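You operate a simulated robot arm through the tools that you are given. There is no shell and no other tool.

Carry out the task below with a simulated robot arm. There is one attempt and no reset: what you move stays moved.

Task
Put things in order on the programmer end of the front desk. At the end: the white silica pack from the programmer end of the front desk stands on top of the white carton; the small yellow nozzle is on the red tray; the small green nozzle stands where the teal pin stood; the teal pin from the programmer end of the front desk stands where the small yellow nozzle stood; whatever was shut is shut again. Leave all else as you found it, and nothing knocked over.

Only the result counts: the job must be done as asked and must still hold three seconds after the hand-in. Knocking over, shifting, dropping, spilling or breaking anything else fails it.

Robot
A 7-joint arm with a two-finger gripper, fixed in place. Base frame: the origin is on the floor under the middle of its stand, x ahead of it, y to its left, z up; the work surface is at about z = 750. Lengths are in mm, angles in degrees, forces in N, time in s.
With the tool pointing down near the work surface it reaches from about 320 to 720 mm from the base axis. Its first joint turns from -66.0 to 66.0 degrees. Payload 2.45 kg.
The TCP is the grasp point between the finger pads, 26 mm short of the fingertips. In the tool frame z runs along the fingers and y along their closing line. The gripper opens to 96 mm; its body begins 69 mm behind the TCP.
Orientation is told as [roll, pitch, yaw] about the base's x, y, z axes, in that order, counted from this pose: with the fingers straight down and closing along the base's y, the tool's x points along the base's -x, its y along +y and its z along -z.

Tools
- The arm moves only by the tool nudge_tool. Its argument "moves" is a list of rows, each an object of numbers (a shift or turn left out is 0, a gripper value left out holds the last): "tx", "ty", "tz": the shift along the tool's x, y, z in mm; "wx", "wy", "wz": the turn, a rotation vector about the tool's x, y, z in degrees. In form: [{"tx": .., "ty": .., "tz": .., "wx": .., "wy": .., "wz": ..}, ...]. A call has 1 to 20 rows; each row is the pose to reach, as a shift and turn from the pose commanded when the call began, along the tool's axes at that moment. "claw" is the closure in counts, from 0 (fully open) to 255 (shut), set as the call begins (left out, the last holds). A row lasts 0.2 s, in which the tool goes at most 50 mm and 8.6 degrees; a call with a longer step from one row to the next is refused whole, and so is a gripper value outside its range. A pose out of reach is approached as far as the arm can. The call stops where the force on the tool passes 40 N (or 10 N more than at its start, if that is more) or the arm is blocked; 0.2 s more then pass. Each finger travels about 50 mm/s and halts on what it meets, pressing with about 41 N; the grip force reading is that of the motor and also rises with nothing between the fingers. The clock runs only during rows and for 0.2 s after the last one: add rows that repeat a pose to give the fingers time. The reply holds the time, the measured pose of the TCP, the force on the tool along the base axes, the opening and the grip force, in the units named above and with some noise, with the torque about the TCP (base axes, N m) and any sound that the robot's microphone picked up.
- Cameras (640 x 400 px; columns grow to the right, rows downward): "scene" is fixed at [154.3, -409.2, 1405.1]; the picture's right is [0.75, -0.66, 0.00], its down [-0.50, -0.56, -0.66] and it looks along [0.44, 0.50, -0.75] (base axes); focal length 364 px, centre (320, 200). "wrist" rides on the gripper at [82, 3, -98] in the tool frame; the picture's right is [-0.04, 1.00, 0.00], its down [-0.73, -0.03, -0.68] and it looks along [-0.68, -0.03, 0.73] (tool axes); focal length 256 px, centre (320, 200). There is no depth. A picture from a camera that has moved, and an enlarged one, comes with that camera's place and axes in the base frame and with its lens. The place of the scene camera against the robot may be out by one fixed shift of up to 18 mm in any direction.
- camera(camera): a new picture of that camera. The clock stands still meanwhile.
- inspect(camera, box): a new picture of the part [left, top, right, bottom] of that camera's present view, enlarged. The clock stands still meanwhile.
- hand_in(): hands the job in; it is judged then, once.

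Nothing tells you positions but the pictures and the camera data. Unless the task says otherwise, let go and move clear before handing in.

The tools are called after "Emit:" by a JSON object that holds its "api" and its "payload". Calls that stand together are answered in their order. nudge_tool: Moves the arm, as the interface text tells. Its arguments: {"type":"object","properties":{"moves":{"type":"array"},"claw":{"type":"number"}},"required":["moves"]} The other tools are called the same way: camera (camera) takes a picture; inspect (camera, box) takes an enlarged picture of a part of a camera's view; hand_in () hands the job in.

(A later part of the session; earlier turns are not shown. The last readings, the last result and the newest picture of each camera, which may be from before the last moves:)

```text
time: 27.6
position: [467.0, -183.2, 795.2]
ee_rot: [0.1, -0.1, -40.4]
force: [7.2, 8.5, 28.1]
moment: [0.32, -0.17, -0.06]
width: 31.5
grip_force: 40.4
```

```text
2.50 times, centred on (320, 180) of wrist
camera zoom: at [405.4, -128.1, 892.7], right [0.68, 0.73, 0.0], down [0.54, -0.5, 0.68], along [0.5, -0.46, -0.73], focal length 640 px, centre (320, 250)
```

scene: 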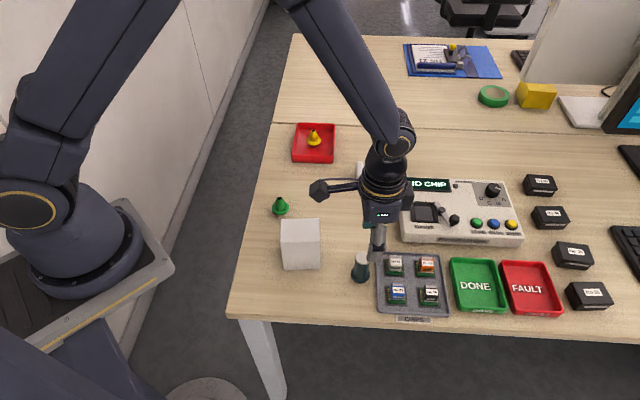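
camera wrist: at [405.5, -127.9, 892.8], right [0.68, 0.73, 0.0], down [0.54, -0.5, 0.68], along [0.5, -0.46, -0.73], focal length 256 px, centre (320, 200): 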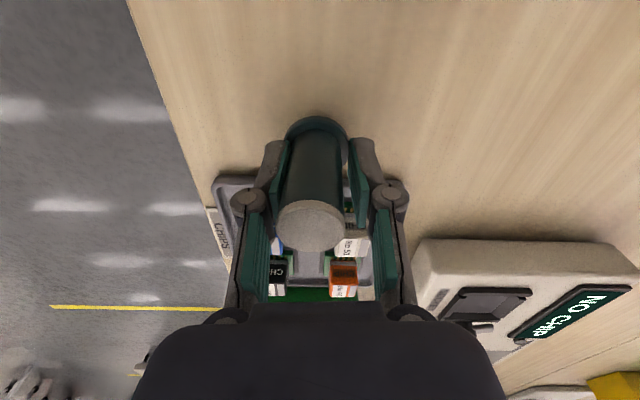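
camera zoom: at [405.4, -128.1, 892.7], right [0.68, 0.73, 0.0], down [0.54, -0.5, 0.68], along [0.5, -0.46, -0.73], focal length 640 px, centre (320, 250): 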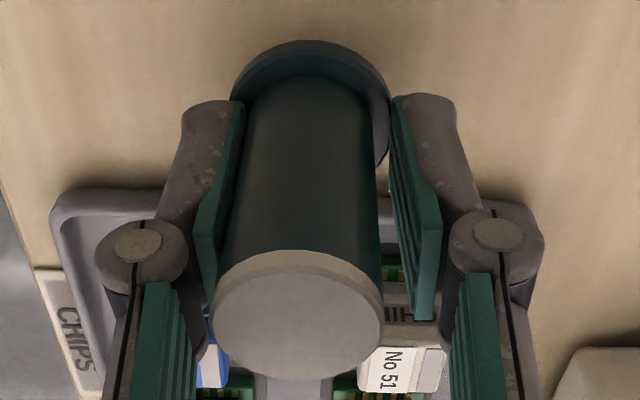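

The upward force is still creeping up, so this is not a clean hold; I'll release, let the pin settle, and look again before regrasping higher.

Emit:
{"api": "nudge_tool", "payload": {"moves": [{"tz": 0}, {"tz": 0}, {"tz": 0}, {"tz": 0}], "claw": 100}}

Emit:
{"api": "camera", "payload": {"camera": "wrist"}}

Emit:
{"api": "inspect", "payload": {"camera": "wrist", "box": [220, 100, 420, 260]}}

Emit:
{"api": "inspect", "payload": {"camera": "scene", "box": [320, 220, 420, 300]}}

```text
time: 28.6
position: [464.7, -182.6, 794.3]
ee_rot: [0.0, 0.1, -40.5]
force: [-0.6, -0.7, 0.7]
moment: [-0.01, -0.04, 0.01]
width: 58.4
grip_force: 0.1
```

```text
taken
camera wrist: at [404.8, -128.4, 892.2], right [0.68, 0.73, 0.0], down [0.54, -0.5, 0.68], along [0.5, -0.46, -0.73], focal length 256 px, centre (320, 200)
```

wrist: 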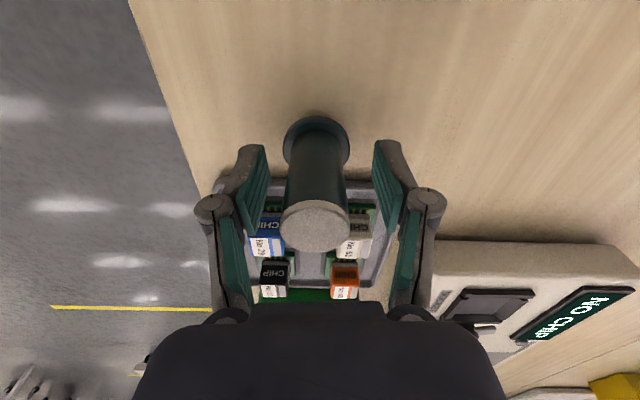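

```text
2.50 times, centred on (320, 180) of wrist
camera zoom: at [404.8, -128.4, 892.2], right [0.68, 0.73, 0.0], down [0.54, -0.5, 0.68], along [0.5, -0.46, -0.73], focal length 640 px, centre (320, 250)
```

zoom: 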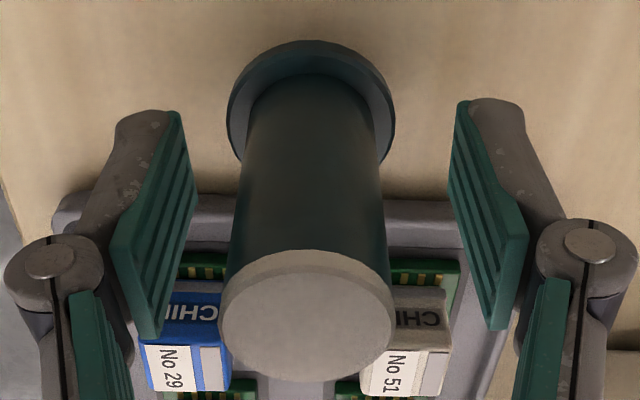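

```text
5.00 times, centred on (370, 260) of scene
camera zoom: at [154.3, -409.2, 1405.1], right [0.75, -0.66, 0.0], down [-0.5, -0.56, -0.66], along [0.44, 0.5, -0.75], focal length 1819 px, centre (70, -100)
```

zoom: 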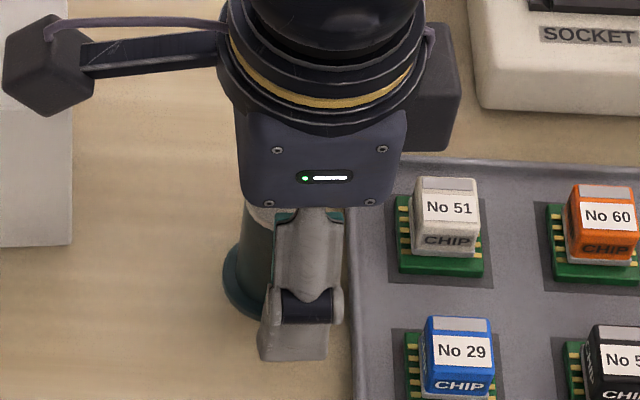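

The pin stands upright again, shifted about 3 mm toward tool -y. I'll recentre on it, raise 15 mm so the tips stay well above its flange, and close again.

Emit:
{"api": "nudge_tool", "payload": {"moves": [{"ty": -1.2, "tz": -5}, {"ty": -2.4, "tz": -12}, {"ty": -2.4, "tz": -16}, {"ty": -2.4, "tz": -16}]}}

Emit:
{"api": "inspect", "payload": {"camera": "wrist", "box": [220, 120, 420, 280]}}

```text
time: 29.6
position: [463.9, -184.2, 809.6]
ee_rot: [0.0, -0.1, -40.5]
force: [0.2, -0.2, 0.0]
moment: [0.04, 0.0, 0.01]
width: 58.4
grip_force: 0.1
```

```text
2.50 times, centred on (320, 200) of wrist
camera zoom: at [403.1, -130.2, 907.9], right [0.68, 0.73, 0.0], down [0.54, -0.5, 0.68], along [0.5, -0.46, -0.73], focal length 640 px, centre (320, 200)
```

zoom: 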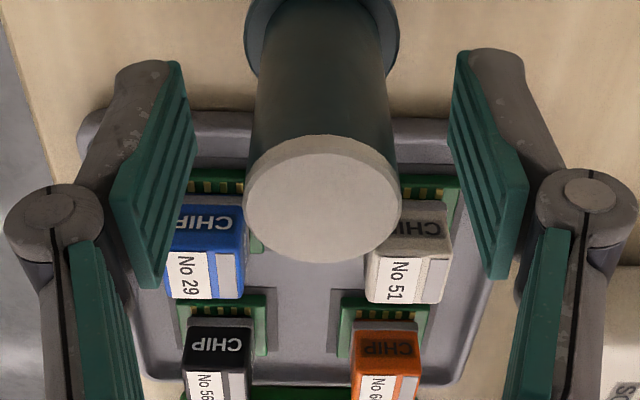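

The post is now centred between the pads. I'll close in stages to see where contact begins.

Emit:
{"api": "nudge_tool", "payload": {"moves": [{"tz": 0}, {"tz": 0}, {"tz": 0}], "claw": 160}}

Emit:
{"api": "nudge_tool", "payload": {"moves": [{"tz": 0}, {"tz": 0}], "claw": 168}}

Emit:
{"api": "nudge_tool", "payload": {"moves": [{"tz": 0}, {"tz": 0}], "claw": 175}}

Emit:
{"api": "inspect", "payload": {"camera": "wrist", "box": [220, 120, 420, 280]}}

```text
time: 30.4
position: [464.2, -185.6, 810.4]
ee_rot: [0.0, 0.0, -40.5]
force: [0.0, -0.3, -0.7]
moment: [-0.02, 0.02, 0.0]
width: 35.6
grip_force: 0.2
```

```text
time: 31.0
position: [464.1, -185.4, 809.9]
ee_rot: [0.0, -0.1, -40.5]
force: [-0.3, 0.0, 1.0]
moment: [-0.03, 0.02, 0.01]
width: 32.5
grip_force: 0.0
```

```text
time: 31.6
position: [464.4, -185.5, 809.1]
ee_rot: [0.0, 0.0, -40.5]
force: [0.3, 0.3, 0.4]
moment: [0.01, 0.02, 0.02]
width: 29.9
grip_force: 0.0
```

```text
2.50 times, centred on (320, 200) of wrist
camera zoom: at [403.3, -130.1, 907.8], right [0.68, 0.73, 0.0], down [0.54, -0.5, 0.68], along [0.5, -0.46, -0.73], focal length 640 px, centre (320, 200)
```

zoom: 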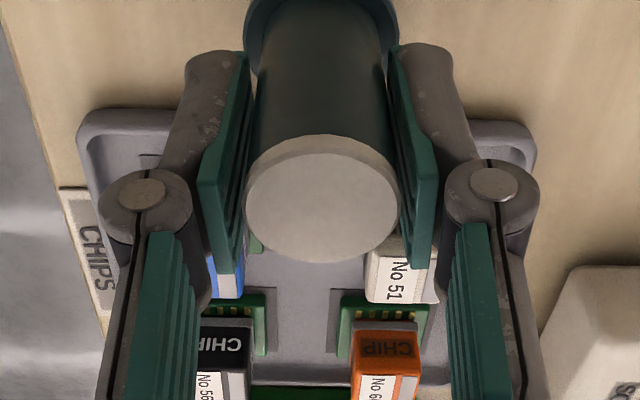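

No contact yet at 29.9 mm, so the post itself is what will be gripped this time. I'll continue closing gently.

Emit:
{"api": "nudge_tool", "payload": {"moves": [{"tz": 0}, {"tz": 0}], "claw": 181}}

Emit:
{"api": "nudge_tool", "payload": {"moves": [{"tz": 0}, {"tz": 0}, {"tz": 0}], "claw": 190}}

Emit:
{"api": "inspect", "payload": {"camera": "wrist", "box": [220, 120, 420, 280]}}

```text
time: 32.2
position: [463.7, -184.8, 810.8]
ee_rot: [0.0, 0.0, -40.5]
force: [0.3, 0.5, 0.5]
moment: [0.01, 0.02, -0.02]
width: 28.1
grip_force: 0.2
```

```text
time: 33.0
position: [463.8, -184.6, 809.8]
ee_rot: [-0.1, 0.0, -40.5]
force: [0.0, 0.2, 1.1]
moment: [0.0, 0.03, 0.0]
width: 26.8
grip_force: 40.5
```

```text
2.50 times, centred on (320, 200) of wrist
camera zoom: at [403.2, -130.2, 907.8], right [0.68, 0.73, 0.0], down [0.54, -0.5, 0.68], along [0.5, -0.46, -0.73], focal length 640 px, centre (320, 200)
```

zoom: 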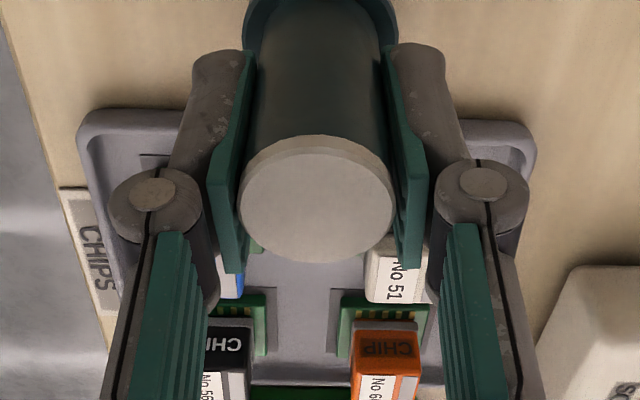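

This is a clean hold at 26.8 mm with no side forces. I'll lift the pin straight up and check it.

Emit:
{"api": "nudge_tool", "payload": {"moves": [{"tz": -3}, {"tz": -10}, {"tz": -22}, {"tz": -38}, {"tz": -56}, {"tz": -74}, {"tz": -88}, {"tz": -96}, {"tz": -96}], "claw": 215}}

Emit:
{"api": "camera", "payload": {"camera": "wrist"}}

Emit:
{"api": "camera", "payload": {"camera": "scene"}}

```text
time: 35.0
position: [465.3, -185.4, 906.5]
ee_rot: [0.0, 0.1, -40.3]
force: [-0.4, -0.1, -1.5]
moment: [0.01, 0.0, 0.02]
width: 27.1
grip_force: 41.5
```

```text
taken
camera wrist: at [404.0, -130.5, 1004.4], right [0.68, 0.73, 0.0], down [0.54, -0.5, 0.68], along [0.5, -0.46, -0.73], focal length 256 px, centre (320, 200)
```

wrist: 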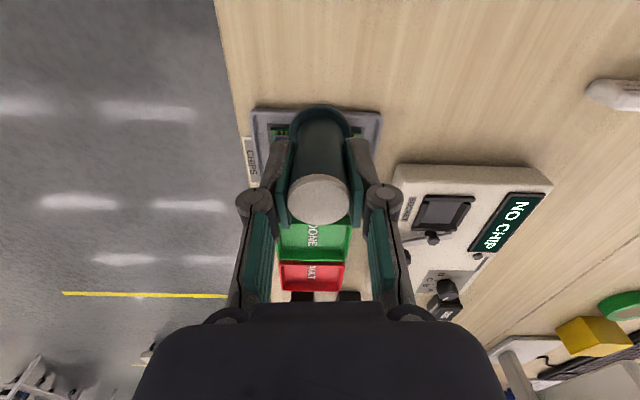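

```text
taken
```

scene: 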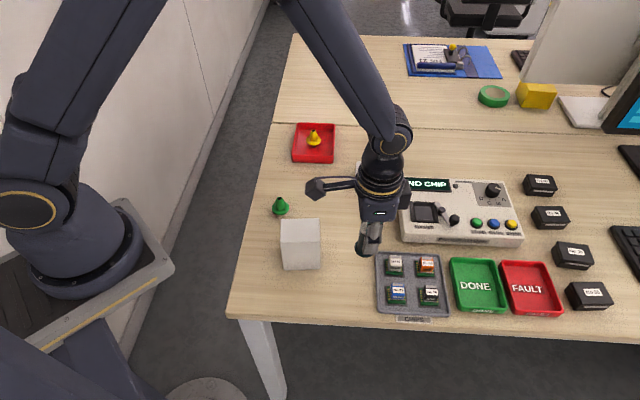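

The pin is held and hangs straight. I'll carry it at height to the spot where the yellow nozzle stood, (551.5,-13.5).

Emit:
{"api": "nudge_tool", "payload": {"moves": [{"tx": 3, "ty": 12}, {"tx": 7, "ty": 32}, {"tx": 12, "ty": 54}, {"tx": 18, "ty": 78}, {"tx": 24, "ty": 102}, {"tx": 30, "ty": 126}, {"tx": 35, "ty": 149}, {"tx": 40, "ty": 169}, {"tx": 43, "ty": 182}, {"tx": 43.7, "ty": 187.5}, {"tx": 43.7, "ty": 187.5}, {"tx": 43.7, "ty": 187.5}]}}

Emit:
{"api": "camera", "payload": {"camera": "wrist"}}

Emit:
{"api": "camera", "payload": {"camera": "scene"}}

```text
time: 37.6
position: [551.5, -15.1, 907.5]
ee_rot: [0.0, 0.0, -40.5]
force: [-0.1, -0.1, 0.0]
moment: [-0.02, 0.0, -0.04]
width: 26.7
grip_force: 40.9
```

```text
taken
camera wrist: at [491.9, 39.9, 1005.1], right [0.68, 0.73, 0.0], down [0.54, -0.5, 0.68], along [0.5, -0.46, -0.73], focal length 256 px, centre (320, 200)
```

wrist: 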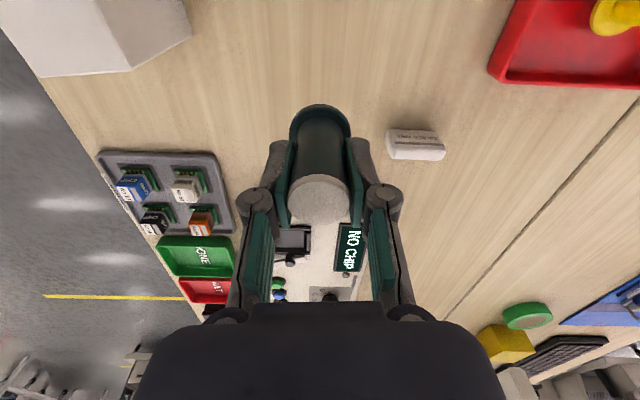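

```text
taken
```

scene: 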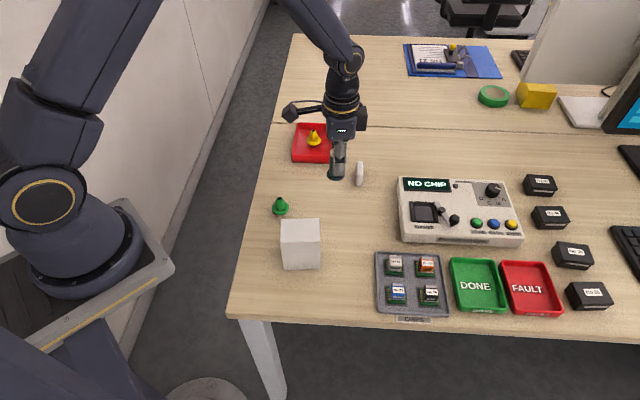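

The pin is above the yellow nozzle's old spot to within a millimetre or so. I'll descend to just above the desk.

Emit:
{"api": "nudge_tool", "payload": {"moves": [{"tz": 8}, {"tz": 24}, {"tz": 42}, {"tz": 60}, {"tz": 76}, {"tz": 87}, {"tz": 92}, {"tz": 92}]}}

Emit:
{"api": "nudge_tool", "payload": {"moves": [{"tz": 1}, {"tz": 2}, {"tz": 2}]}}

Emit:
{"api": "nudge_tool", "payload": {"moves": [{"tz": 0.7}, {"tz": 1.4}, {"tz": 1.4}]}}

```text
time: 39.4
position: [554.1, -14.9, 814.5]
ee_rot: [0.0, -0.1, -40.5]
force: [-0.3, -1.4, -1.1]
moment: [0.03, 0.0, 0.02]
width: 26.7
grip_force: 41.6
```

```text
time: 40.2
position: [552.4, -15.6, 811.2]
ee_rot: [0.0, -0.1, -40.4]
force: [0.0, 0.2, -0.7]
moment: [-0.03, 0.02, 0.0]
width: 27.1
grip_force: 40.9
```

```text
time: 41.0
position: [552.7, -14.7, 811.4]
ee_rot: [0.0, 0.0, -40.5]
force: [0.1, -0.1, -0.8]
moment: [0.02, 0.01, 0.03]
width: 26.8
grip_force: 41.3
```

Still no contact; continuing in sub-millimetre steps.

Emit:
{"api": "nudge_tool", "payload": {"moves": [{"tz": 0.7}, {"tz": 0.7}]}}

Emit:
{"api": "nudge_tool", "payload": {"moves": [{"tz": 0.7}, {"tz": 0.7}]}}

```text
time: 41.6
position: [551.4, -15.0, 809.9]
ee_rot: [0.1, 0.0, -40.5]
force: [0.9, -0.5, -0.5]
moment: [-0.03, 0.01, 0.01]
width: 26.7
grip_force: 41.0
```

```text
time: 42.2
position: [553.3, -14.2, 810.5]
ee_rot: [-0.1, 0.1, -40.5]
force: [-4.5, -0.7, 14.1]
moment: [0.0, 0.35, 0.01]
width: 27.0
grip_force: 41.0
```

The pin's base is on the desk (14 N). I'll back off slightly and open the fingers.

Emit:
{"api": "nudge_tool", "payload": {"moves": [{"tz": -0.4}, {"tz": -0.4}]}}

Emit:
{"api": "nudge_tool", "payload": {"moves": [{"tz": 0}, {"tz": 0}, {"tz": 0}], "claw": 100}}

Emit:
{"api": "camera", "payload": {"camera": "wrist"}}

```text
time: 42.8
position: [552.9, -13.7, 809.9]
ee_rot: [-0.1, 0.0, -40.4]
force: [0.3, 0.5, -0.7]
moment: [-0.05, -0.04, 0.03]
width: 26.9
grip_force: 41.3
```

```text
time: 43.6
position: [552.9, -14.2, 811.2]
ee_rot: [0.0, 0.0, -40.5]
force: [1.4, -0.1, 0.3]
moment: [-0.02, 0.0, 0.0]
width: 58.5
grip_force: 0.0
```

```text
taken
camera wrist: at [492.0, 40.6, 908.1], right [0.68, 0.73, 0.0], down [0.54, -0.5, 0.68], along [0.5, -0.46, -0.73], focal length 256 px, centre (320, 200)
```

wrist: 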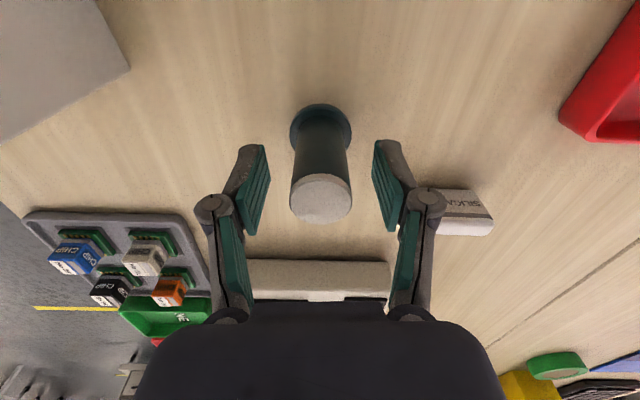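

The pin stands free. I'll lift straight up well clear of it, then move above the green nozzle near (454,60).

Emit:
{"api": "nudge_tool", "payload": {"moves": [{"tz": -6}, {"tz": -20}, {"tz": -40}, {"tz": -62}, {"tz": -84}, {"tz": -100}, {"tz": -108}, {"tz": -108}]}}

Emit:
{"api": "camera", "payload": {"camera": "wrist"}}

Emit:
{"api": "nudge_tool", "payload": {"moves": [{"tx": 10, "ty": 0}, {"tx": 32, "ty": -2}, {"tx": 56, "ty": -3}, {"tx": 80, "ty": -5}, {"tx": 102, "ty": -6, "tz": 10}, {"tx": 117, "ty": -7, "tz": 22}, {"tx": 123, "ty": -7.3, "tz": 30}, {"tx": 123, "ty": -7.3, "tz": 30}]}}

Emit:
{"api": "camera", "payload": {"camera": "wrist"}}

Emit:
{"api": "camera", "payload": {"camera": "scene"}}

```text
time: 45.4
position: [551.8, -14.8, 918.4]
ee_rot: [0.0, 0.0, -40.5]
force: [0.1, -0.1, 0.5]
moment: [0.0, 0.0, 0.06]
width: 58.5
grip_force: 0.1
```

```text
taken
camera wrist: at [491.8, 40.5, 1016.2], right [0.68, 0.73, 0.0], down [0.54, -0.5, 0.68], along [0.5, -0.46, -0.73], focal length 256 px, centre (320, 200)
```

wrist: 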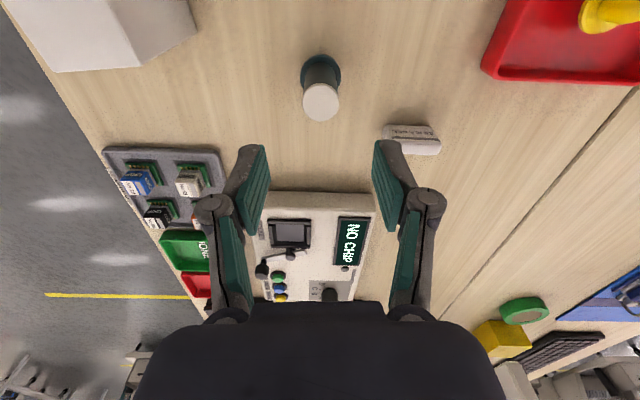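

```text
time: 47.2
position: [453.6, 60.3, 886.2]
ee_rot: [0.0, 0.1, -40.5]
force: [0.1, -0.7, 0.4]
moment: [-0.02, 0.0, 0.0]
width: 58.5
grip_force: 0.0
```

```text
taken
camera wrist: at [393.5, 115.6, 984.3], right [0.68, 0.73, 0.0], down [0.54, -0.5, 0.68], along [0.5, -0.46, -0.73], focal length 256 px, centre (320, 200)
```

wrist: 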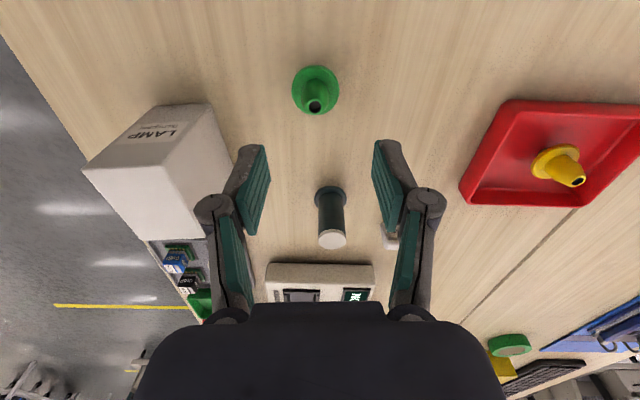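

```text
taken
```

scene: 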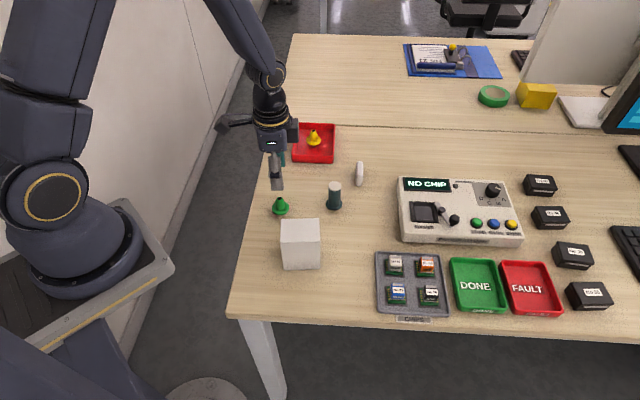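

The pin stands in the yellow nozzle's old place. I'll verify this against the same crop as at the start, and enlarge the green nozzle.

Emit:
{"api": "inspect", "payload": {"camera": "scene", "box": [320, 140, 400, 220]}}

Emit:
{"api": "inspect", "payload": {"camera": "wrist", "box": [240, 30, 400, 130]}}

```text
5.00 times, centred on (360, 180) of scene
camera zoom: at [154.3, -409.2, 1405.1], right [0.75, -0.66, 0.0], down [-0.5, -0.56, -0.66], along [0.44, 0.5, -0.75], focal length 1819 px, centre (120, 300)
```

zoom: 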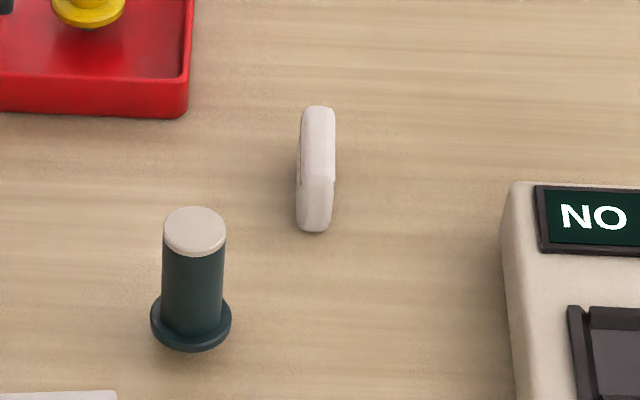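

```text
4.00 times, centred on (320, 80) of wrist
camera zoom: at [393.5, 115.6, 984.3], right [0.68, 0.73, 0.0], down [0.54, -0.5, 0.68], along [0.5, -0.46, -0.73], focal length 1024 px, centre (320, 680)
```

zoom: 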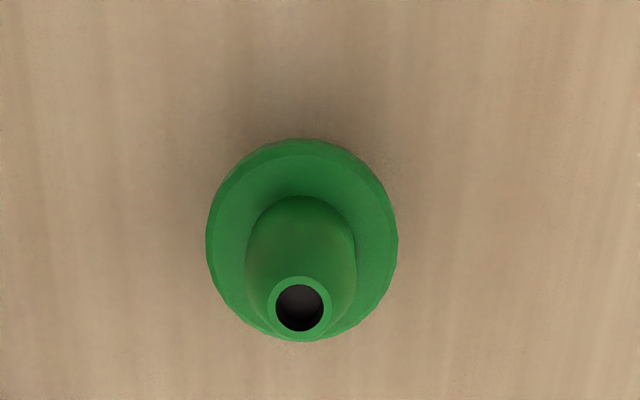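

The pin is within ~2 mm of the nozzle's former spot. The green nozzle sits about 4 mm toward tool -y from my axis, so I'll correct and descend toward it.

Emit:
{"api": "nudge_tool", "payload": {"moves": [{"tx": 0.2, "ty": -2, "tz": 12}, {"tx": 0.2, "ty": -4, "tz": 30}, {"tx": 0.2, "ty": -4, "tz": 48}, {"tx": 0.2, "ty": -4, "tz": 66}, {"tx": 0.2, "ty": -4, "tz": 82}, {"tx": 0.2, "ty": -4, "tz": 94}, {"tx": 0.2, "ty": -4, "tz": 100}, {"tx": 0.2, "ty": -4, "tz": 100}, {"tx": 0.2, "ty": -4, "tz": 100}]}}

Emit:
{"api": "inspect", "payload": {"camera": "wrist", "box": [220, 80, 420, 205]}}

```text
time: 49.2
position: [452.7, 56.8, 787.3]
ee_rot: [0.1, 0.0, -40.5]
force: [-0.1, 0.9, -1.0]
moment: [-0.01, 0.0, 0.0]
width: 58.3
grip_force: 0.1
```

```text
3.20 times, centred on (320, 142) of wrist
camera zoom: at [391.5, 111.6, 885.7], right [0.68, 0.73, 0.0], down [0.54, -0.5, 0.68], along [0.5, -0.46, -0.73], focal length 819 px, centre (320, 384)
```

zoom: 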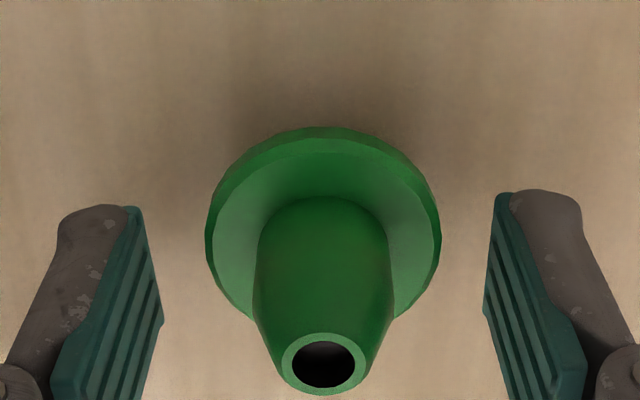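

The green nozzle is centred to under 1 mm. I'll lower to flange height and close in gentle stages.

Emit:
{"api": "nudge_tool", "payload": {"moves": [{"ty": 0.7, "tz": 4}, {"ty": 0.7, "tz": 8}, {"ty": 0.7, "tz": 11}, {"ty": 0.7, "tz": 11}]}}

Emit:
{"api": "nudge_tool", "payload": {"moves": [{"tz": 0}, {"tz": 0}, {"tz": 0}], "claw": 142}}

Emit:
{"api": "nudge_tool", "payload": {"moves": [{"tz": 0}, {"tz": 0}, {"tz": 0}], "claw": 165}}

Emit:
{"api": "inspect", "payload": {"camera": "wrist", "box": [220, 80, 420, 205]}}

```text
time: 50.2
position: [451.5, 57.9, 777.1]
ee_rot: [0.1, 0.0, -40.4]
force: [-0.8, 0.2, 0.3]
moment: [0.0, 0.02, 0.01]
width: 58.5
grip_force: 0.1
```

```text
time: 51.0
position: [452.8, 57.4, 776.7]
ee_rot: [0.0, 0.0, -40.5]
force: [-0.2, 0.8, 0.4]
moment: [-0.01, 0.01, -0.01]
width: 42.4
grip_force: 0.0
```

```text
time: 51.8
position: [452.5, 57.8, 777.2]
ee_rot: [0.0, 0.0, -40.5]
force: [-0.3, -0.1, 2.2]
moment: [-0.04, 0.0, -0.01]
width: 38.2
grip_force: 41.7
```

```text
3.20 times, centred on (320, 142) of wrist
camera zoom: at [391.6, 112.7, 875.1], right [0.68, 0.73, 0.0], down [0.54, -0.5, 0.68], along [0.5, -0.46, -0.73], focal length 819 px, centre (320, 384)
```

zoom: 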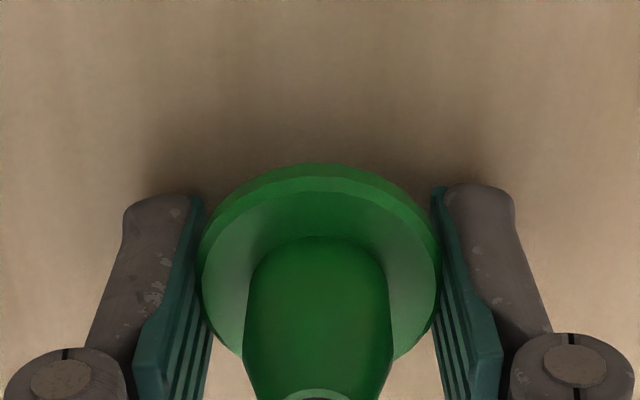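

The green nozzle is gripped at its flange (38 mm). I'll lift it high enough to clear the carton and carry it to where the pin stood, (465.5,-182.7).

Emit:
{"api": "nudge_tool", "payload": {"moves": [{"tz": -4}, {"tz": -14}, {"tz": -30}, {"tz": -50}, {"tz": -72}, {"tz": -95}, {"tz": -116}, {"tz": -132}, {"tz": -138}, {"tz": -138}], "claw": 215}}

Emit:
{"api": "camera", "payload": {"camera": "wrist"}}

Emit:
{"api": "nudge_tool", "payload": {"moves": [{"tx": -8, "ty": -8}, {"tx": -24, "ty": -25}, {"tx": -42, "ty": -44}, {"tx": -60, "ty": -63}, {"tx": -78, "ty": -82}, {"tx": -96, "ty": -101}, {"tx": -114, "ty": -120}, {"tx": -132, "ty": -139}, {"tx": -148, "ty": -156}, {"tx": -160, "ty": -168}, {"tx": -166, "ty": -174}, {"tx": -166, "ty": -174}, {"tx": -166, "ty": -174}]}}

Emit:
{"api": "camera", "payload": {"camera": "wrist"}}

Emit:
{"api": "camera", "payload": {"camera": "scene"}}

```text
time: 54.0
position: [452.6, 57.7, 916.0]
ee_rot: [0.0, -0.1, -40.4]
force: [0.1, 0.2, -0.7]
moment: [0.0, 0.03, 0.01]
width: 37.9
grip_force: 40.7
```

```text
taken
camera wrist: at [391.6, 112.5, 1013.6], right [0.68, 0.73, 0.0], down [0.54, -0.5, 0.68], along [0.5, -0.46, -0.73], focal length 256 px, centre (320, 200)
```

wrist: 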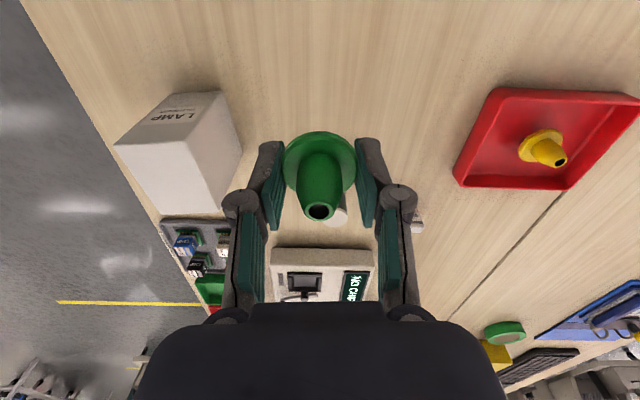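

```text
time: 56.8
position: [464.6, -182.0, 915.8]
ee_rot: [0.0, 0.1, -40.4]
force: [-0.4, 1.2, -0.5]
moment: [0.02, 0.0, -0.01]
width: 37.9
grip_force: 40.7
```

```text
taken
camera wrist: at [404.1, -127.1, 1013.5], right [0.68, 0.73, 0.0], down [0.54, -0.5, 0.68], along [0.5, -0.46, -0.73], focal length 256 px, centre (320, 200)
```

wrist: 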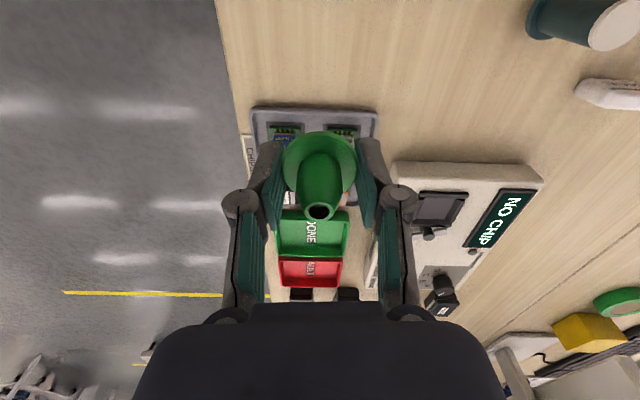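

```text
taken
```

scene: 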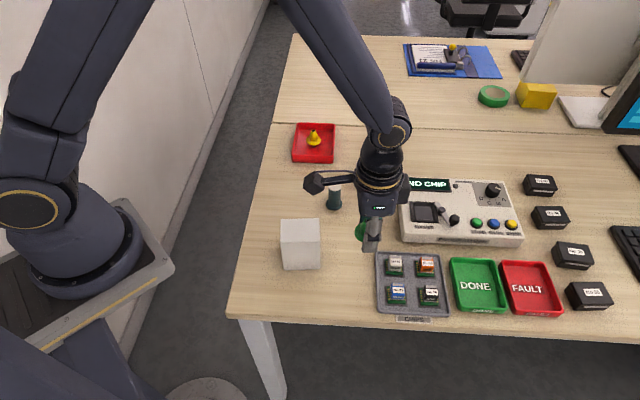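

The nozzle is above the pin's former place; I'll descend to just above the desk and check the clearance to the chip tray.

Emit:
{"api": "nudge_tool", "payload": {"moves": [{"tz": 8}, {"tz": 26}, {"tz": 48}, {"tz": 70}, {"tz": 92}, {"tz": 108}, {"tz": 118}, {"tz": 122}, {"tz": 122}]}}

Emit:
{"api": "camera", "payload": {"camera": "wrist"}}

Emit:
{"api": "inspect", "payload": {"camera": "scene", "box": [320, 220, 420, 300]}}

```text
time: 58.8
position: [465.9, -182.6, 793.7]
ee_rot: [0.0, -0.1, -40.5]
force: [0.3, 0.1, -0.9]
moment: [-0.02, 0.01, 0.02]
width: 37.8
grip_force: 41.0
```

```text
taken
camera wrist: at [404.4, -127.6, 891.1], right [0.68, 0.73, 0.0], down [0.54, -0.5, 0.68], along [0.5, -0.46, -0.73], focal length 256 px, centre (320, 200)
```

wrist: 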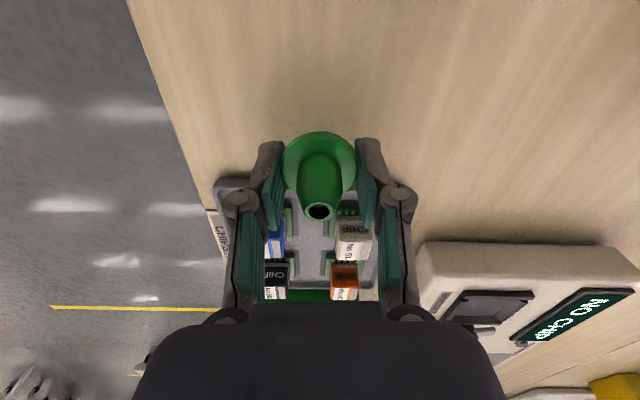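

```text
5.00 times, centred on (370, 260) of scene
camera zoom: at [154.3, -409.2, 1405.1], right [0.75, -0.66, 0.0], down [-0.5, -0.56, -0.66], along [0.44, 0.5, -0.75], focal length 1819 px, centre (70, -100)
```

zoom: 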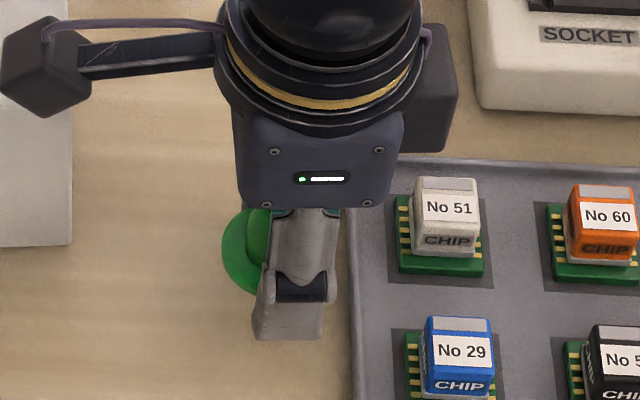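

The clearance to the chip tray is good. I'll lower the rest of the way in small steps.

Emit:
{"api": "nudge_tool", "payload": {"moves": [{"tz": 5}, {"tz": 10}, {"tz": 13}, {"tz": 13}]}}

Emit:
{"api": "nudge_tool", "payload": {"moves": [{"tz": 0.8}, {"tz": 1.6}, {"tz": 1.6}]}}

Emit:
{"api": "nudge_tool", "payload": {"moves": [{"tz": 0.8}, {"tz": 0.8}]}}

```text
time: 59.8
position: [466.0, -182.2, 781.0]
ee_rot: [-0.1, 0.1, -40.5]
force: [-0.6, 0.1, -1.1]
moment: [0.02, 0.0, 0.02]
width: 37.8
grip_force: 40.9
```

```text
time: 60.6
position: [464.7, -182.1, 777.4]
ee_rot: [0.0, 0.1, -40.4]
force: [-0.4, -0.3, -0.1]
moment: [0.0, 0.0, 0.02]
width: 37.9
grip_force: 40.8
```

```text
time: 61.2
position: [465.5, -182.7, 777.2]
ee_rot: [0.0, 0.0, -40.6]
force: [0.0, -0.5, -0.9]
moment: [-0.04, -0.01, -0.02]
width: 37.8
grip_force: 40.9
```

No contact yet; a few more sub-millimetre steps.

Emit:
{"api": "nudge_tool", "payload": {"moves": [{"tz": 0.7}, {"tz": 0.7}]}}

Emit:
{"api": "nudge_tool", "payload": {"moves": [{"tz": 0.6}, {"tz": 0.6}]}}

```text
time: 61.8
position: [467.0, -182.1, 777.7]
ee_rot: [0.0, 0.0, -40.4]
force: [-2.9, 1.9, 13.2]
moment: [0.1, 0.14, -0.03]
width: 37.9
grip_force: 41.1
```

```text
time: 62.4
position: [466.0, -182.8, 776.9]
ee_rot: [0.0, -0.1, -40.4]
force: [-4.5, 4.9, 28.7]
moment: [0.22, 0.2, -0.02]
width: 37.9
grip_force: 41.1
```

It is firmly on the desk (29 N), so I'll back off 1 mm and release.

Emit:
{"api": "nudge_tool", "payload": {"moves": [{"tz": -0.5}, {"tz": -1.0}, {"tz": -1.0}]}}

Emit:
{"api": "nudge_tool", "payload": {"moves": [{"tz": 0}, {"tz": 0}, {"tz": 0}], "claw": 100}}

Emit:
{"api": "inspect", "payload": {"camera": "wrist", "box": [200, 100, 440, 250]}}

```text
time: 63.2
position: [465.3, -183.1, 778.1]
ee_rot: [0.1, 0.0, -40.5]
force: [3.0, 0.3, 8.4]
moment: [0.04, -0.05, 0.01]
width: 37.9
grip_force: 41.1
```

```text
time: 64.0
position: [466.1, -182.7, 776.6]
ee_rot: [0.0, -0.1, -40.5]
force: [-0.2, -0.6, 0.3]
moment: [0.01, -0.02, 0.0]
width: 58.5
grip_force: 0.1
```

```text
2.67 times, centred on (320, 175) of wrist
camera zoom: at [404.8, -127.8, 874.5], right [0.68, 0.73, 0.0], down [0.54, -0.5, 0.68], along [0.5, -0.46, -0.73], focal length 683 px, centre (320, 267)
```

zoom: 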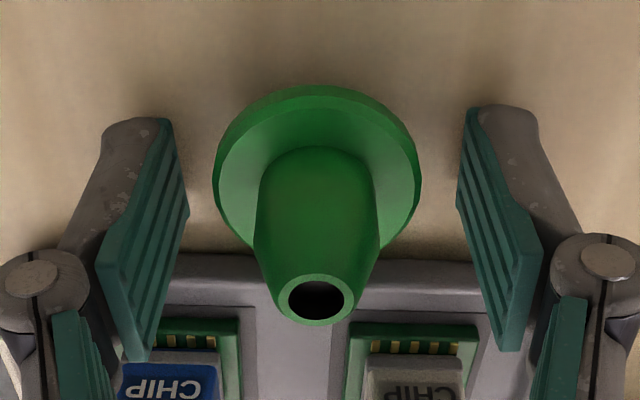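

The green nozzle stands free in the pin's old place. I'll lift clear, then travel to above the silica pack while turning the fingers 90° so they close across its thin side.

Emit:
{"api": "nudge_tool", "payload": {"moves": [{"tz": -6}, {"tz": -20}, {"tz": -42}, {"tz": -68}, {"tz": -95}, {"tz": -120}, {"tz": -138}, {"tz": -142}, {"tz": -142}]}}

Emit:
{"api": "nudge_tool", "payload": {"moves": [{"tx": -1, "ty": 12, "wz": -6}, {"tx": -3, "ty": 34, "wz": -12}, {"tx": -5, "ty": 58, "wz": -18}, {"tx": -7, "ty": 82, "wz": -24}, {"tx": -9, "ty": 106, "wz": -30}, {"tx": -11, "ty": 130, "wz": -36}, {"tx": -13, "ty": 154, "wz": -42}, {"tx": -15, "ty": 178, "wz": -48}, {"tx": -17, "ty": 202, "wz": -54}, {"tx": -19, "ty": 226, "wz": -60}, {"tx": -20, "ty": 246, "wz": -66}, {"tx": -21, "ty": 262, "wz": -72}, {"tx": -22, "ty": 273, "wz": -78}, {"tx": -23, "ty": 278, "wz": -84}, {"tx": -23, "ty": 279, "wz": -89}, {"tx": -23, "ty": 279, "wz": -89}]}}

Emit:
{"api": "camera", "payload": {"camera": "wrist"}}

Emit:
{"api": "camera", "payload": {"camera": "scene"}}

```text
time: 66.0
position: [464.5, -182.8, 920.3]
ee_rot: [0.0, -0.1, -40.5]
force: [0.2, -0.3, -1.0]
moment: [-0.01, -0.02, -0.01]
width: 58.4
grip_force: 0.1
```

```text
time: 69.4
position: [663.7, 14.5, 918.8]
ee_rot: [0.0, 0.0, 48.7]
force: [-0.8, -0.2, 0.1]
moment: [0.01, -0.01, 0.0]
width: 58.3
grip_force: 0.0
```

```text
taken
camera wrist: at [606.7, -45.2, 1017.2], right [-0.72, 0.69, 0.0], down [0.51, 0.53, 0.68], along [0.47, 0.49, -0.73], focal length 256 px, centre (320, 200)
```

wrist: 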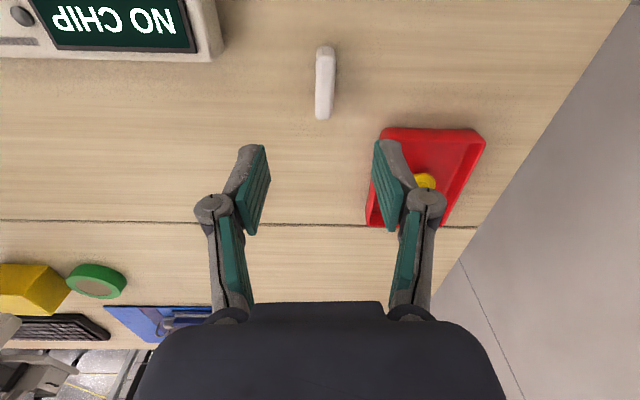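

```text
taken
```

scene: 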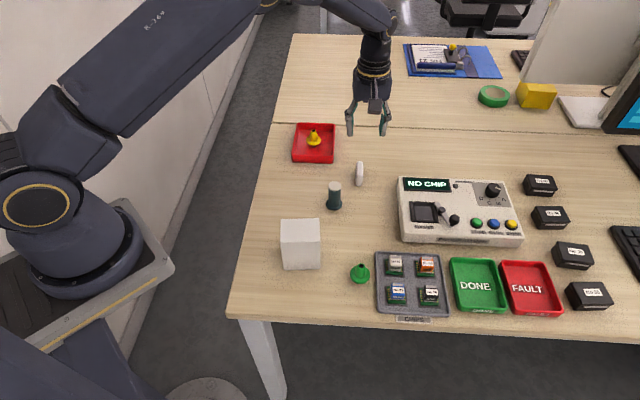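

The green nozzle stands in place, and the pack is in view beneath the gripper. I'll enlarge the pack for alignment and check the green nozzle against the pin's original crop.

Emit:
{"api": "inspect", "payload": {"camera": "wrist", "box": [240, 30, 400, 130]}}

Emit:
{"api": "inspect", "payload": {"camera": "scene", "box": [320, 220, 420, 300]}}

```text
4.00 times, centred on (320, 80) of wrist
camera zoom: at [606.7, -45.2, 1017.2], right [-0.72, 0.69, 0.0], down [0.51, 0.53, 0.68], along [0.47, 0.49, -0.73], focal length 1024 px, centre (320, 680)
```

zoom: 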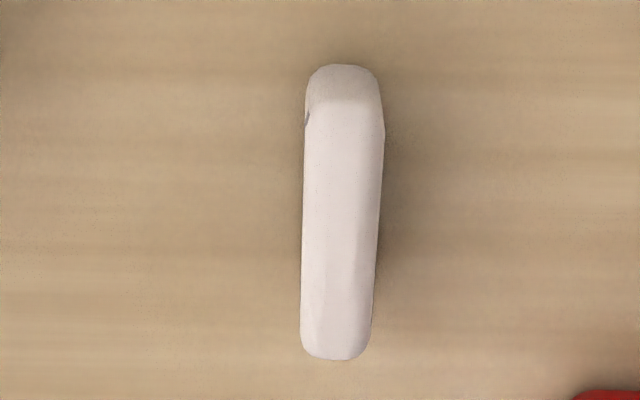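

```text
5.00 times, centred on (370, 260) of scene
camera zoom: at [154.3, -409.2, 1405.1], right [0.75, -0.66, 0.0], down [-0.5, -0.56, -0.66], along [0.44, 0.5, -0.75], focal length 1819 px, centre (70, -100)
```

zoom: 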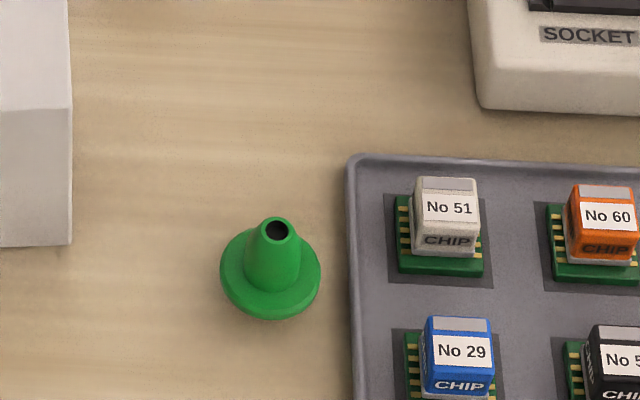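

The green nozzle's position matches the pin's old one within ~2 mm. The pack is centred about (-1,+5) mm in the tool frame and turned ~3.5°; I'll align and come down to z≈830 for another look.

Emit:
{"api": "nudge_tool", "payload": {"moves": [{"tx": -0.5, "ty": 2, "tz": 12, "wz": 1}, {"tx": -1, "ty": 4, "tz": 30, "wz": 2}, {"tx": -1, "ty": 4.8, "tz": 50, "wz": 3.5}, {"tx": -1, "ty": 4.8, "tz": 70, "wz": 3.5}, {"tx": -1, "ty": 4.8, "tz": 84, "wz": 3.5}, {"tx": -1, "ty": 4.8, "tz": 89, "wz": 3.5}, {"tx": -1, "ty": 4.8, "tz": 89, "wz": 3.5}]}}

Emit:
{"api": "camera", "payload": {"camera": "wrist"}}

Emit:
{"api": "inspect", "payload": {"camera": "wrist", "box": [240, 60, 400, 180]}}

```text
time: 71.0
position: [662.7, 19.2, 831.5]
ee_rot: [0.0, 0.1, 45.1]
force: [-0.1, 0.8, 0.7]
moment: [0.0, -0.01, -0.01]
width: 58.2
grip_force: 0.2
```

```text
taken
camera wrist: at [601.2, -37.3, 928.4], right [-0.68, 0.73, 0.0], down [0.54, 0.5, 0.68], along [0.5, 0.46, -0.73], focal length 256 px, centre (320, 200)
```

wrist: 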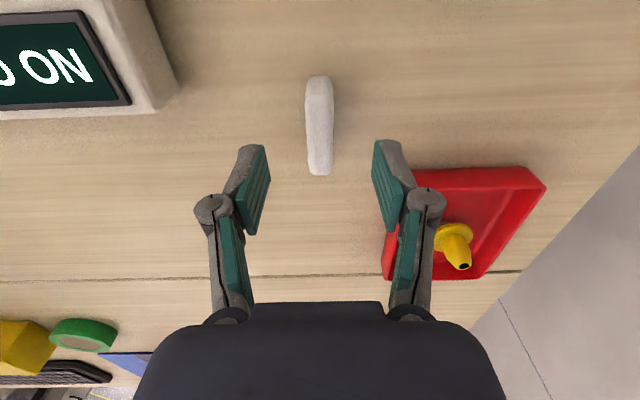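

```text
3.33 times, centred on (320, 120) of wrist
camera zoom: at [601.2, -37.3, 928.4], right [-0.68, 0.73, 0.0], down [0.54, 0.5, 0.68], along [0.5, 0.46, -0.73], focal length 853 px, centre (320, 467)
```

zoom: 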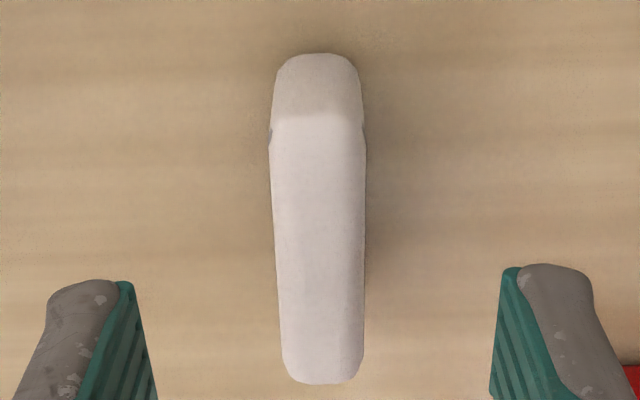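

The pack is centred with about 1.5° left to turn. I'll narrow the fingers to ~40 mm, align, and descend so the pads overlap the upper part of the pack.

Emit:
{"api": "nudge_tool", "payload": {"moves": [{"ty": 0.3, "wz": 1.5}, {"ty": 0.3, "wz": 1.5}, {"ty": 0.3, "wz": 1.5}], "claw": 148}}

Emit:
{"api": "inspect", "payload": {"camera": "wrist", "box": [240, 60, 400, 180]}}

```text
time: 71.8
position: [661.0, 18.9, 831.1]
ee_rot: [0.0, 0.0, 43.4]
force: [0.0, -0.1, 0.3]
moment: [0.0, 0.03, -0.03]
width: 40.3
grip_force: 0.1
```

```text
3.33 times, centred on (320, 120) of wrist
camera zoom: at [598.9, -35.7, 928.5], right [-0.66, 0.75, 0.0], down [0.55, 0.48, 0.68], along [0.51, 0.45, -0.73], focal length 853 px, centre (320, 467)
```

zoom: 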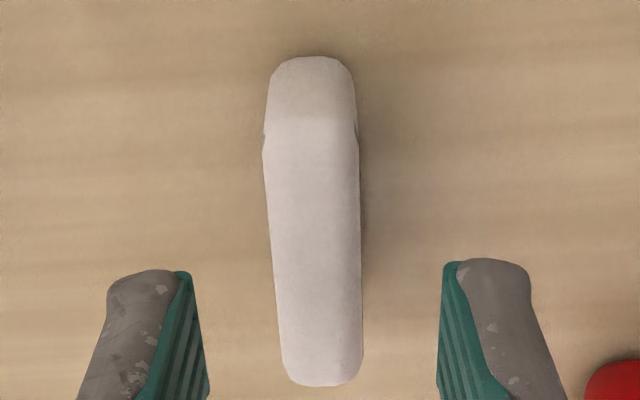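

The pack is now parallel to the pads and centred. Descending to grasp height.

Emit:
{"api": "nudge_tool", "payload": {"moves": [{"tz": 8}, {"tz": 20}, {"tz": 32}, {"tz": 41}, {"tz": 45.5}, {"tz": 45.5}]}}

Emit:
{"api": "camera", "payload": {"camera": "wrist"}}

Emit:
{"api": "inspect", "payload": {"camera": "scene", "box": [320, 130, 420, 210]}}

```text
time: 73.2
position: [659.8, 19.3, 783.9]
ee_rot: [0.0, -0.1, 43.6]
force: [0.1, 0.4, -0.5]
moment: [-0.02, 0.02, 0.01]
width: 40.1
grip_force: 0.1
```

```text
taken
camera wrist: at [598.3, -35.4, 882.8], right [-0.66, 0.75, 0.0], down [0.55, 0.48, 0.68], along [0.51, 0.45, -0.73], focal length 256 px, centre (320, 200)
```

wrist: 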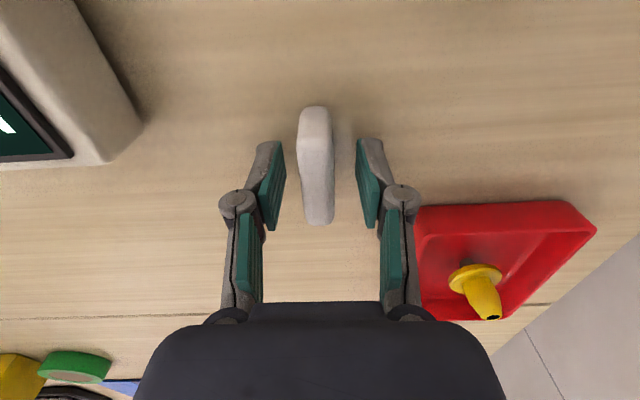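

```text
5.00 times, centred on (370, 170) of scene
camera zoom: at [154.3, -409.2, 1405.1], right [0.75, -0.66, 0.0], down [-0.5, -0.56, -0.66], along [0.44, 0.5, -0.75], focal length 1819 px, centre (70, 350)
```

zoom: 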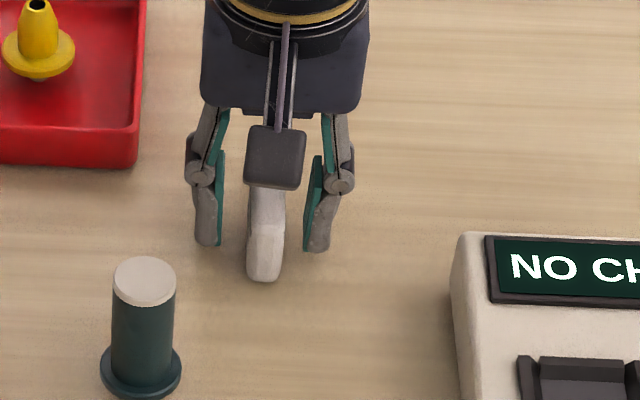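

The pads straddle the pack symmetrically with everything clear around. Closing gently now.

Emit:
{"api": "nudge_tool", "payload": {"moves": [{"tz": 0}, {"tz": 0}, {"tz": 0}], "claw": 200}}

Emit:
{"api": "nudge_tool", "payload": {"moves": [{"tz": 0}, {"tz": 0}, {"tz": 0}], "claw": 225}}

Emit:
{"api": "inspect", "payload": {"camera": "wrist", "box": [220, 90, 420, 250]}}

```text
time: 74.0
position: [659.1, 19.6, 785.5]
ee_rot: [0.1, 0.0, 43.5]
force: [-0.1, 0.5, 0.2]
moment: [-0.01, 0.01, 0.02]
width: 20.6
grip_force: 0.1
```

```text
time: 74.8
position: [659.3, 19.4, 784.6]
ee_rot: [-0.1, -0.1, 43.6]
force: [-0.4, 0.5, -0.3]
moment: [0.0, -0.01, 0.0]
width: 15.6
grip_force: 40.8
```

```text
2.50 times, centred on (320, 170) of wrist
camera zoom: at [598.2, -35.4, 882.9], right [-0.66, 0.75, 0.0], down [0.55, 0.48, 0.68], along [0.51, 0.45, -0.73], focal length 640 px, centre (320, 275)
```

zoom: 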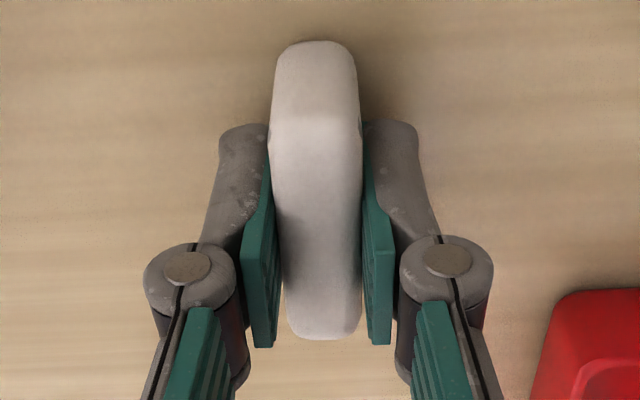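

The pack is held at 15.6 mm. I'll lift it straight up, then carry it toward the carton while turning it so its length lies along the carton's longer side.

Emit:
{"api": "nudge_tool", "payload": {"moves": [{"tz": -4}, {"tz": -14}, {"tz": -32}, {"tz": -54}, {"tz": -78}, {"tz": -102}, {"tz": -124}, {"tz": -140}, {"tz": -146}, {"tz": -146}]}}

Emit:
{"api": "camera", "payload": {"camera": "wrist"}}

Emit:
{"api": "nudge_tool", "payload": {"moves": [{"tx": 8, "ty": 3.5, "wz": 4}, {"tx": 24, "ty": 10.5, "wz": 9}, {"tx": 42, "ty": 18.5, "wz": 15}, {"tx": 60, "ty": 26.5, "wz": 21}, {"tx": 78, "ty": 34.5, "wz": 27}, {"tx": 96, "ty": 42.5, "wz": 33}, {"tx": 114, "ty": 50.5, "wz": 39}, {"tx": 132, "ty": 58.5, "wz": 45}, {"tx": 150, "ty": 66.5, "wz": 51}, {"tx": 168, "ty": 74.5, "wz": 57}, {"tx": 186, "ty": 82.5, "wz": 63}, {"tx": 204, "ty": 90.5, "wz": 69}, {"tx": 220, "ty": 97.5, "wz": 74}, {"tx": 233, "ty": 103, "wz": 78}, {"tx": 240, "ty": 106.3, "wz": 81}, {"tx": 242.8, "ty": 107.4, "wz": 82}, {"tx": 242.8, "ty": 107.4, "wz": 82}, {"tx": 242.8, "ty": 107.4, "wz": 82}]}}

Emit:
{"api": "camera", "payload": {"camera": "wrist"}}

Emit:
{"api": "camera", "payload": {"camera": "scene"}}

```text
time: 77.0
position: [660.7, 18.8, 932.1]
ee_rot: [0.0, 0.0, 43.6]
force: [-0.1, -1.2, -1.8]
moment: [-0.01, 0.0, -0.03]
width: 15.8
grip_force: 40.8
```

```text
taken
camera wrist: at [598.4, -35.5, 1029.0], right [-0.66, 0.75, 0.0], down [0.55, 0.48, 0.68], along [0.51, 0.45, -0.73], focal length 256 px, centre (320, 200)
```

wrist: 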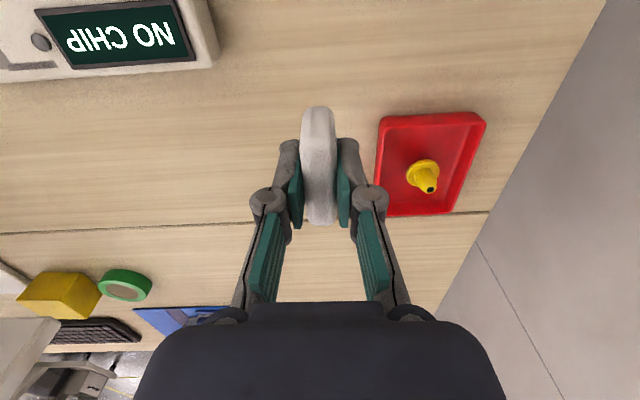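

```text
time: 80.8
position: [409.7, -70.0, 930.8]
ee_rot: [0.0, 0.1, -38.5]
force: [0.2, -0.6, 0.4]
moment: [0.02, -0.01, -0.02]
width: 15.5
grip_force: 41.1
```

```text
taken
camera wrist: at [347.7, -18.4, 1029.0], right [0.65, 0.76, 0.0], down [0.56, -0.48, 0.68], along [0.51, -0.44, -0.73], focal length 256 px, centre (320, 200)
```

wrist: 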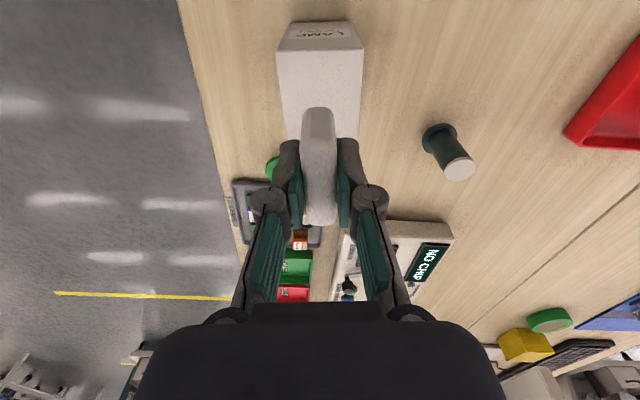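

```text
taken
```

scene: 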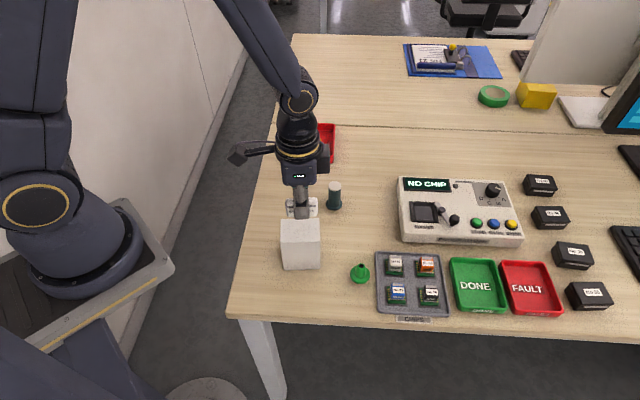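

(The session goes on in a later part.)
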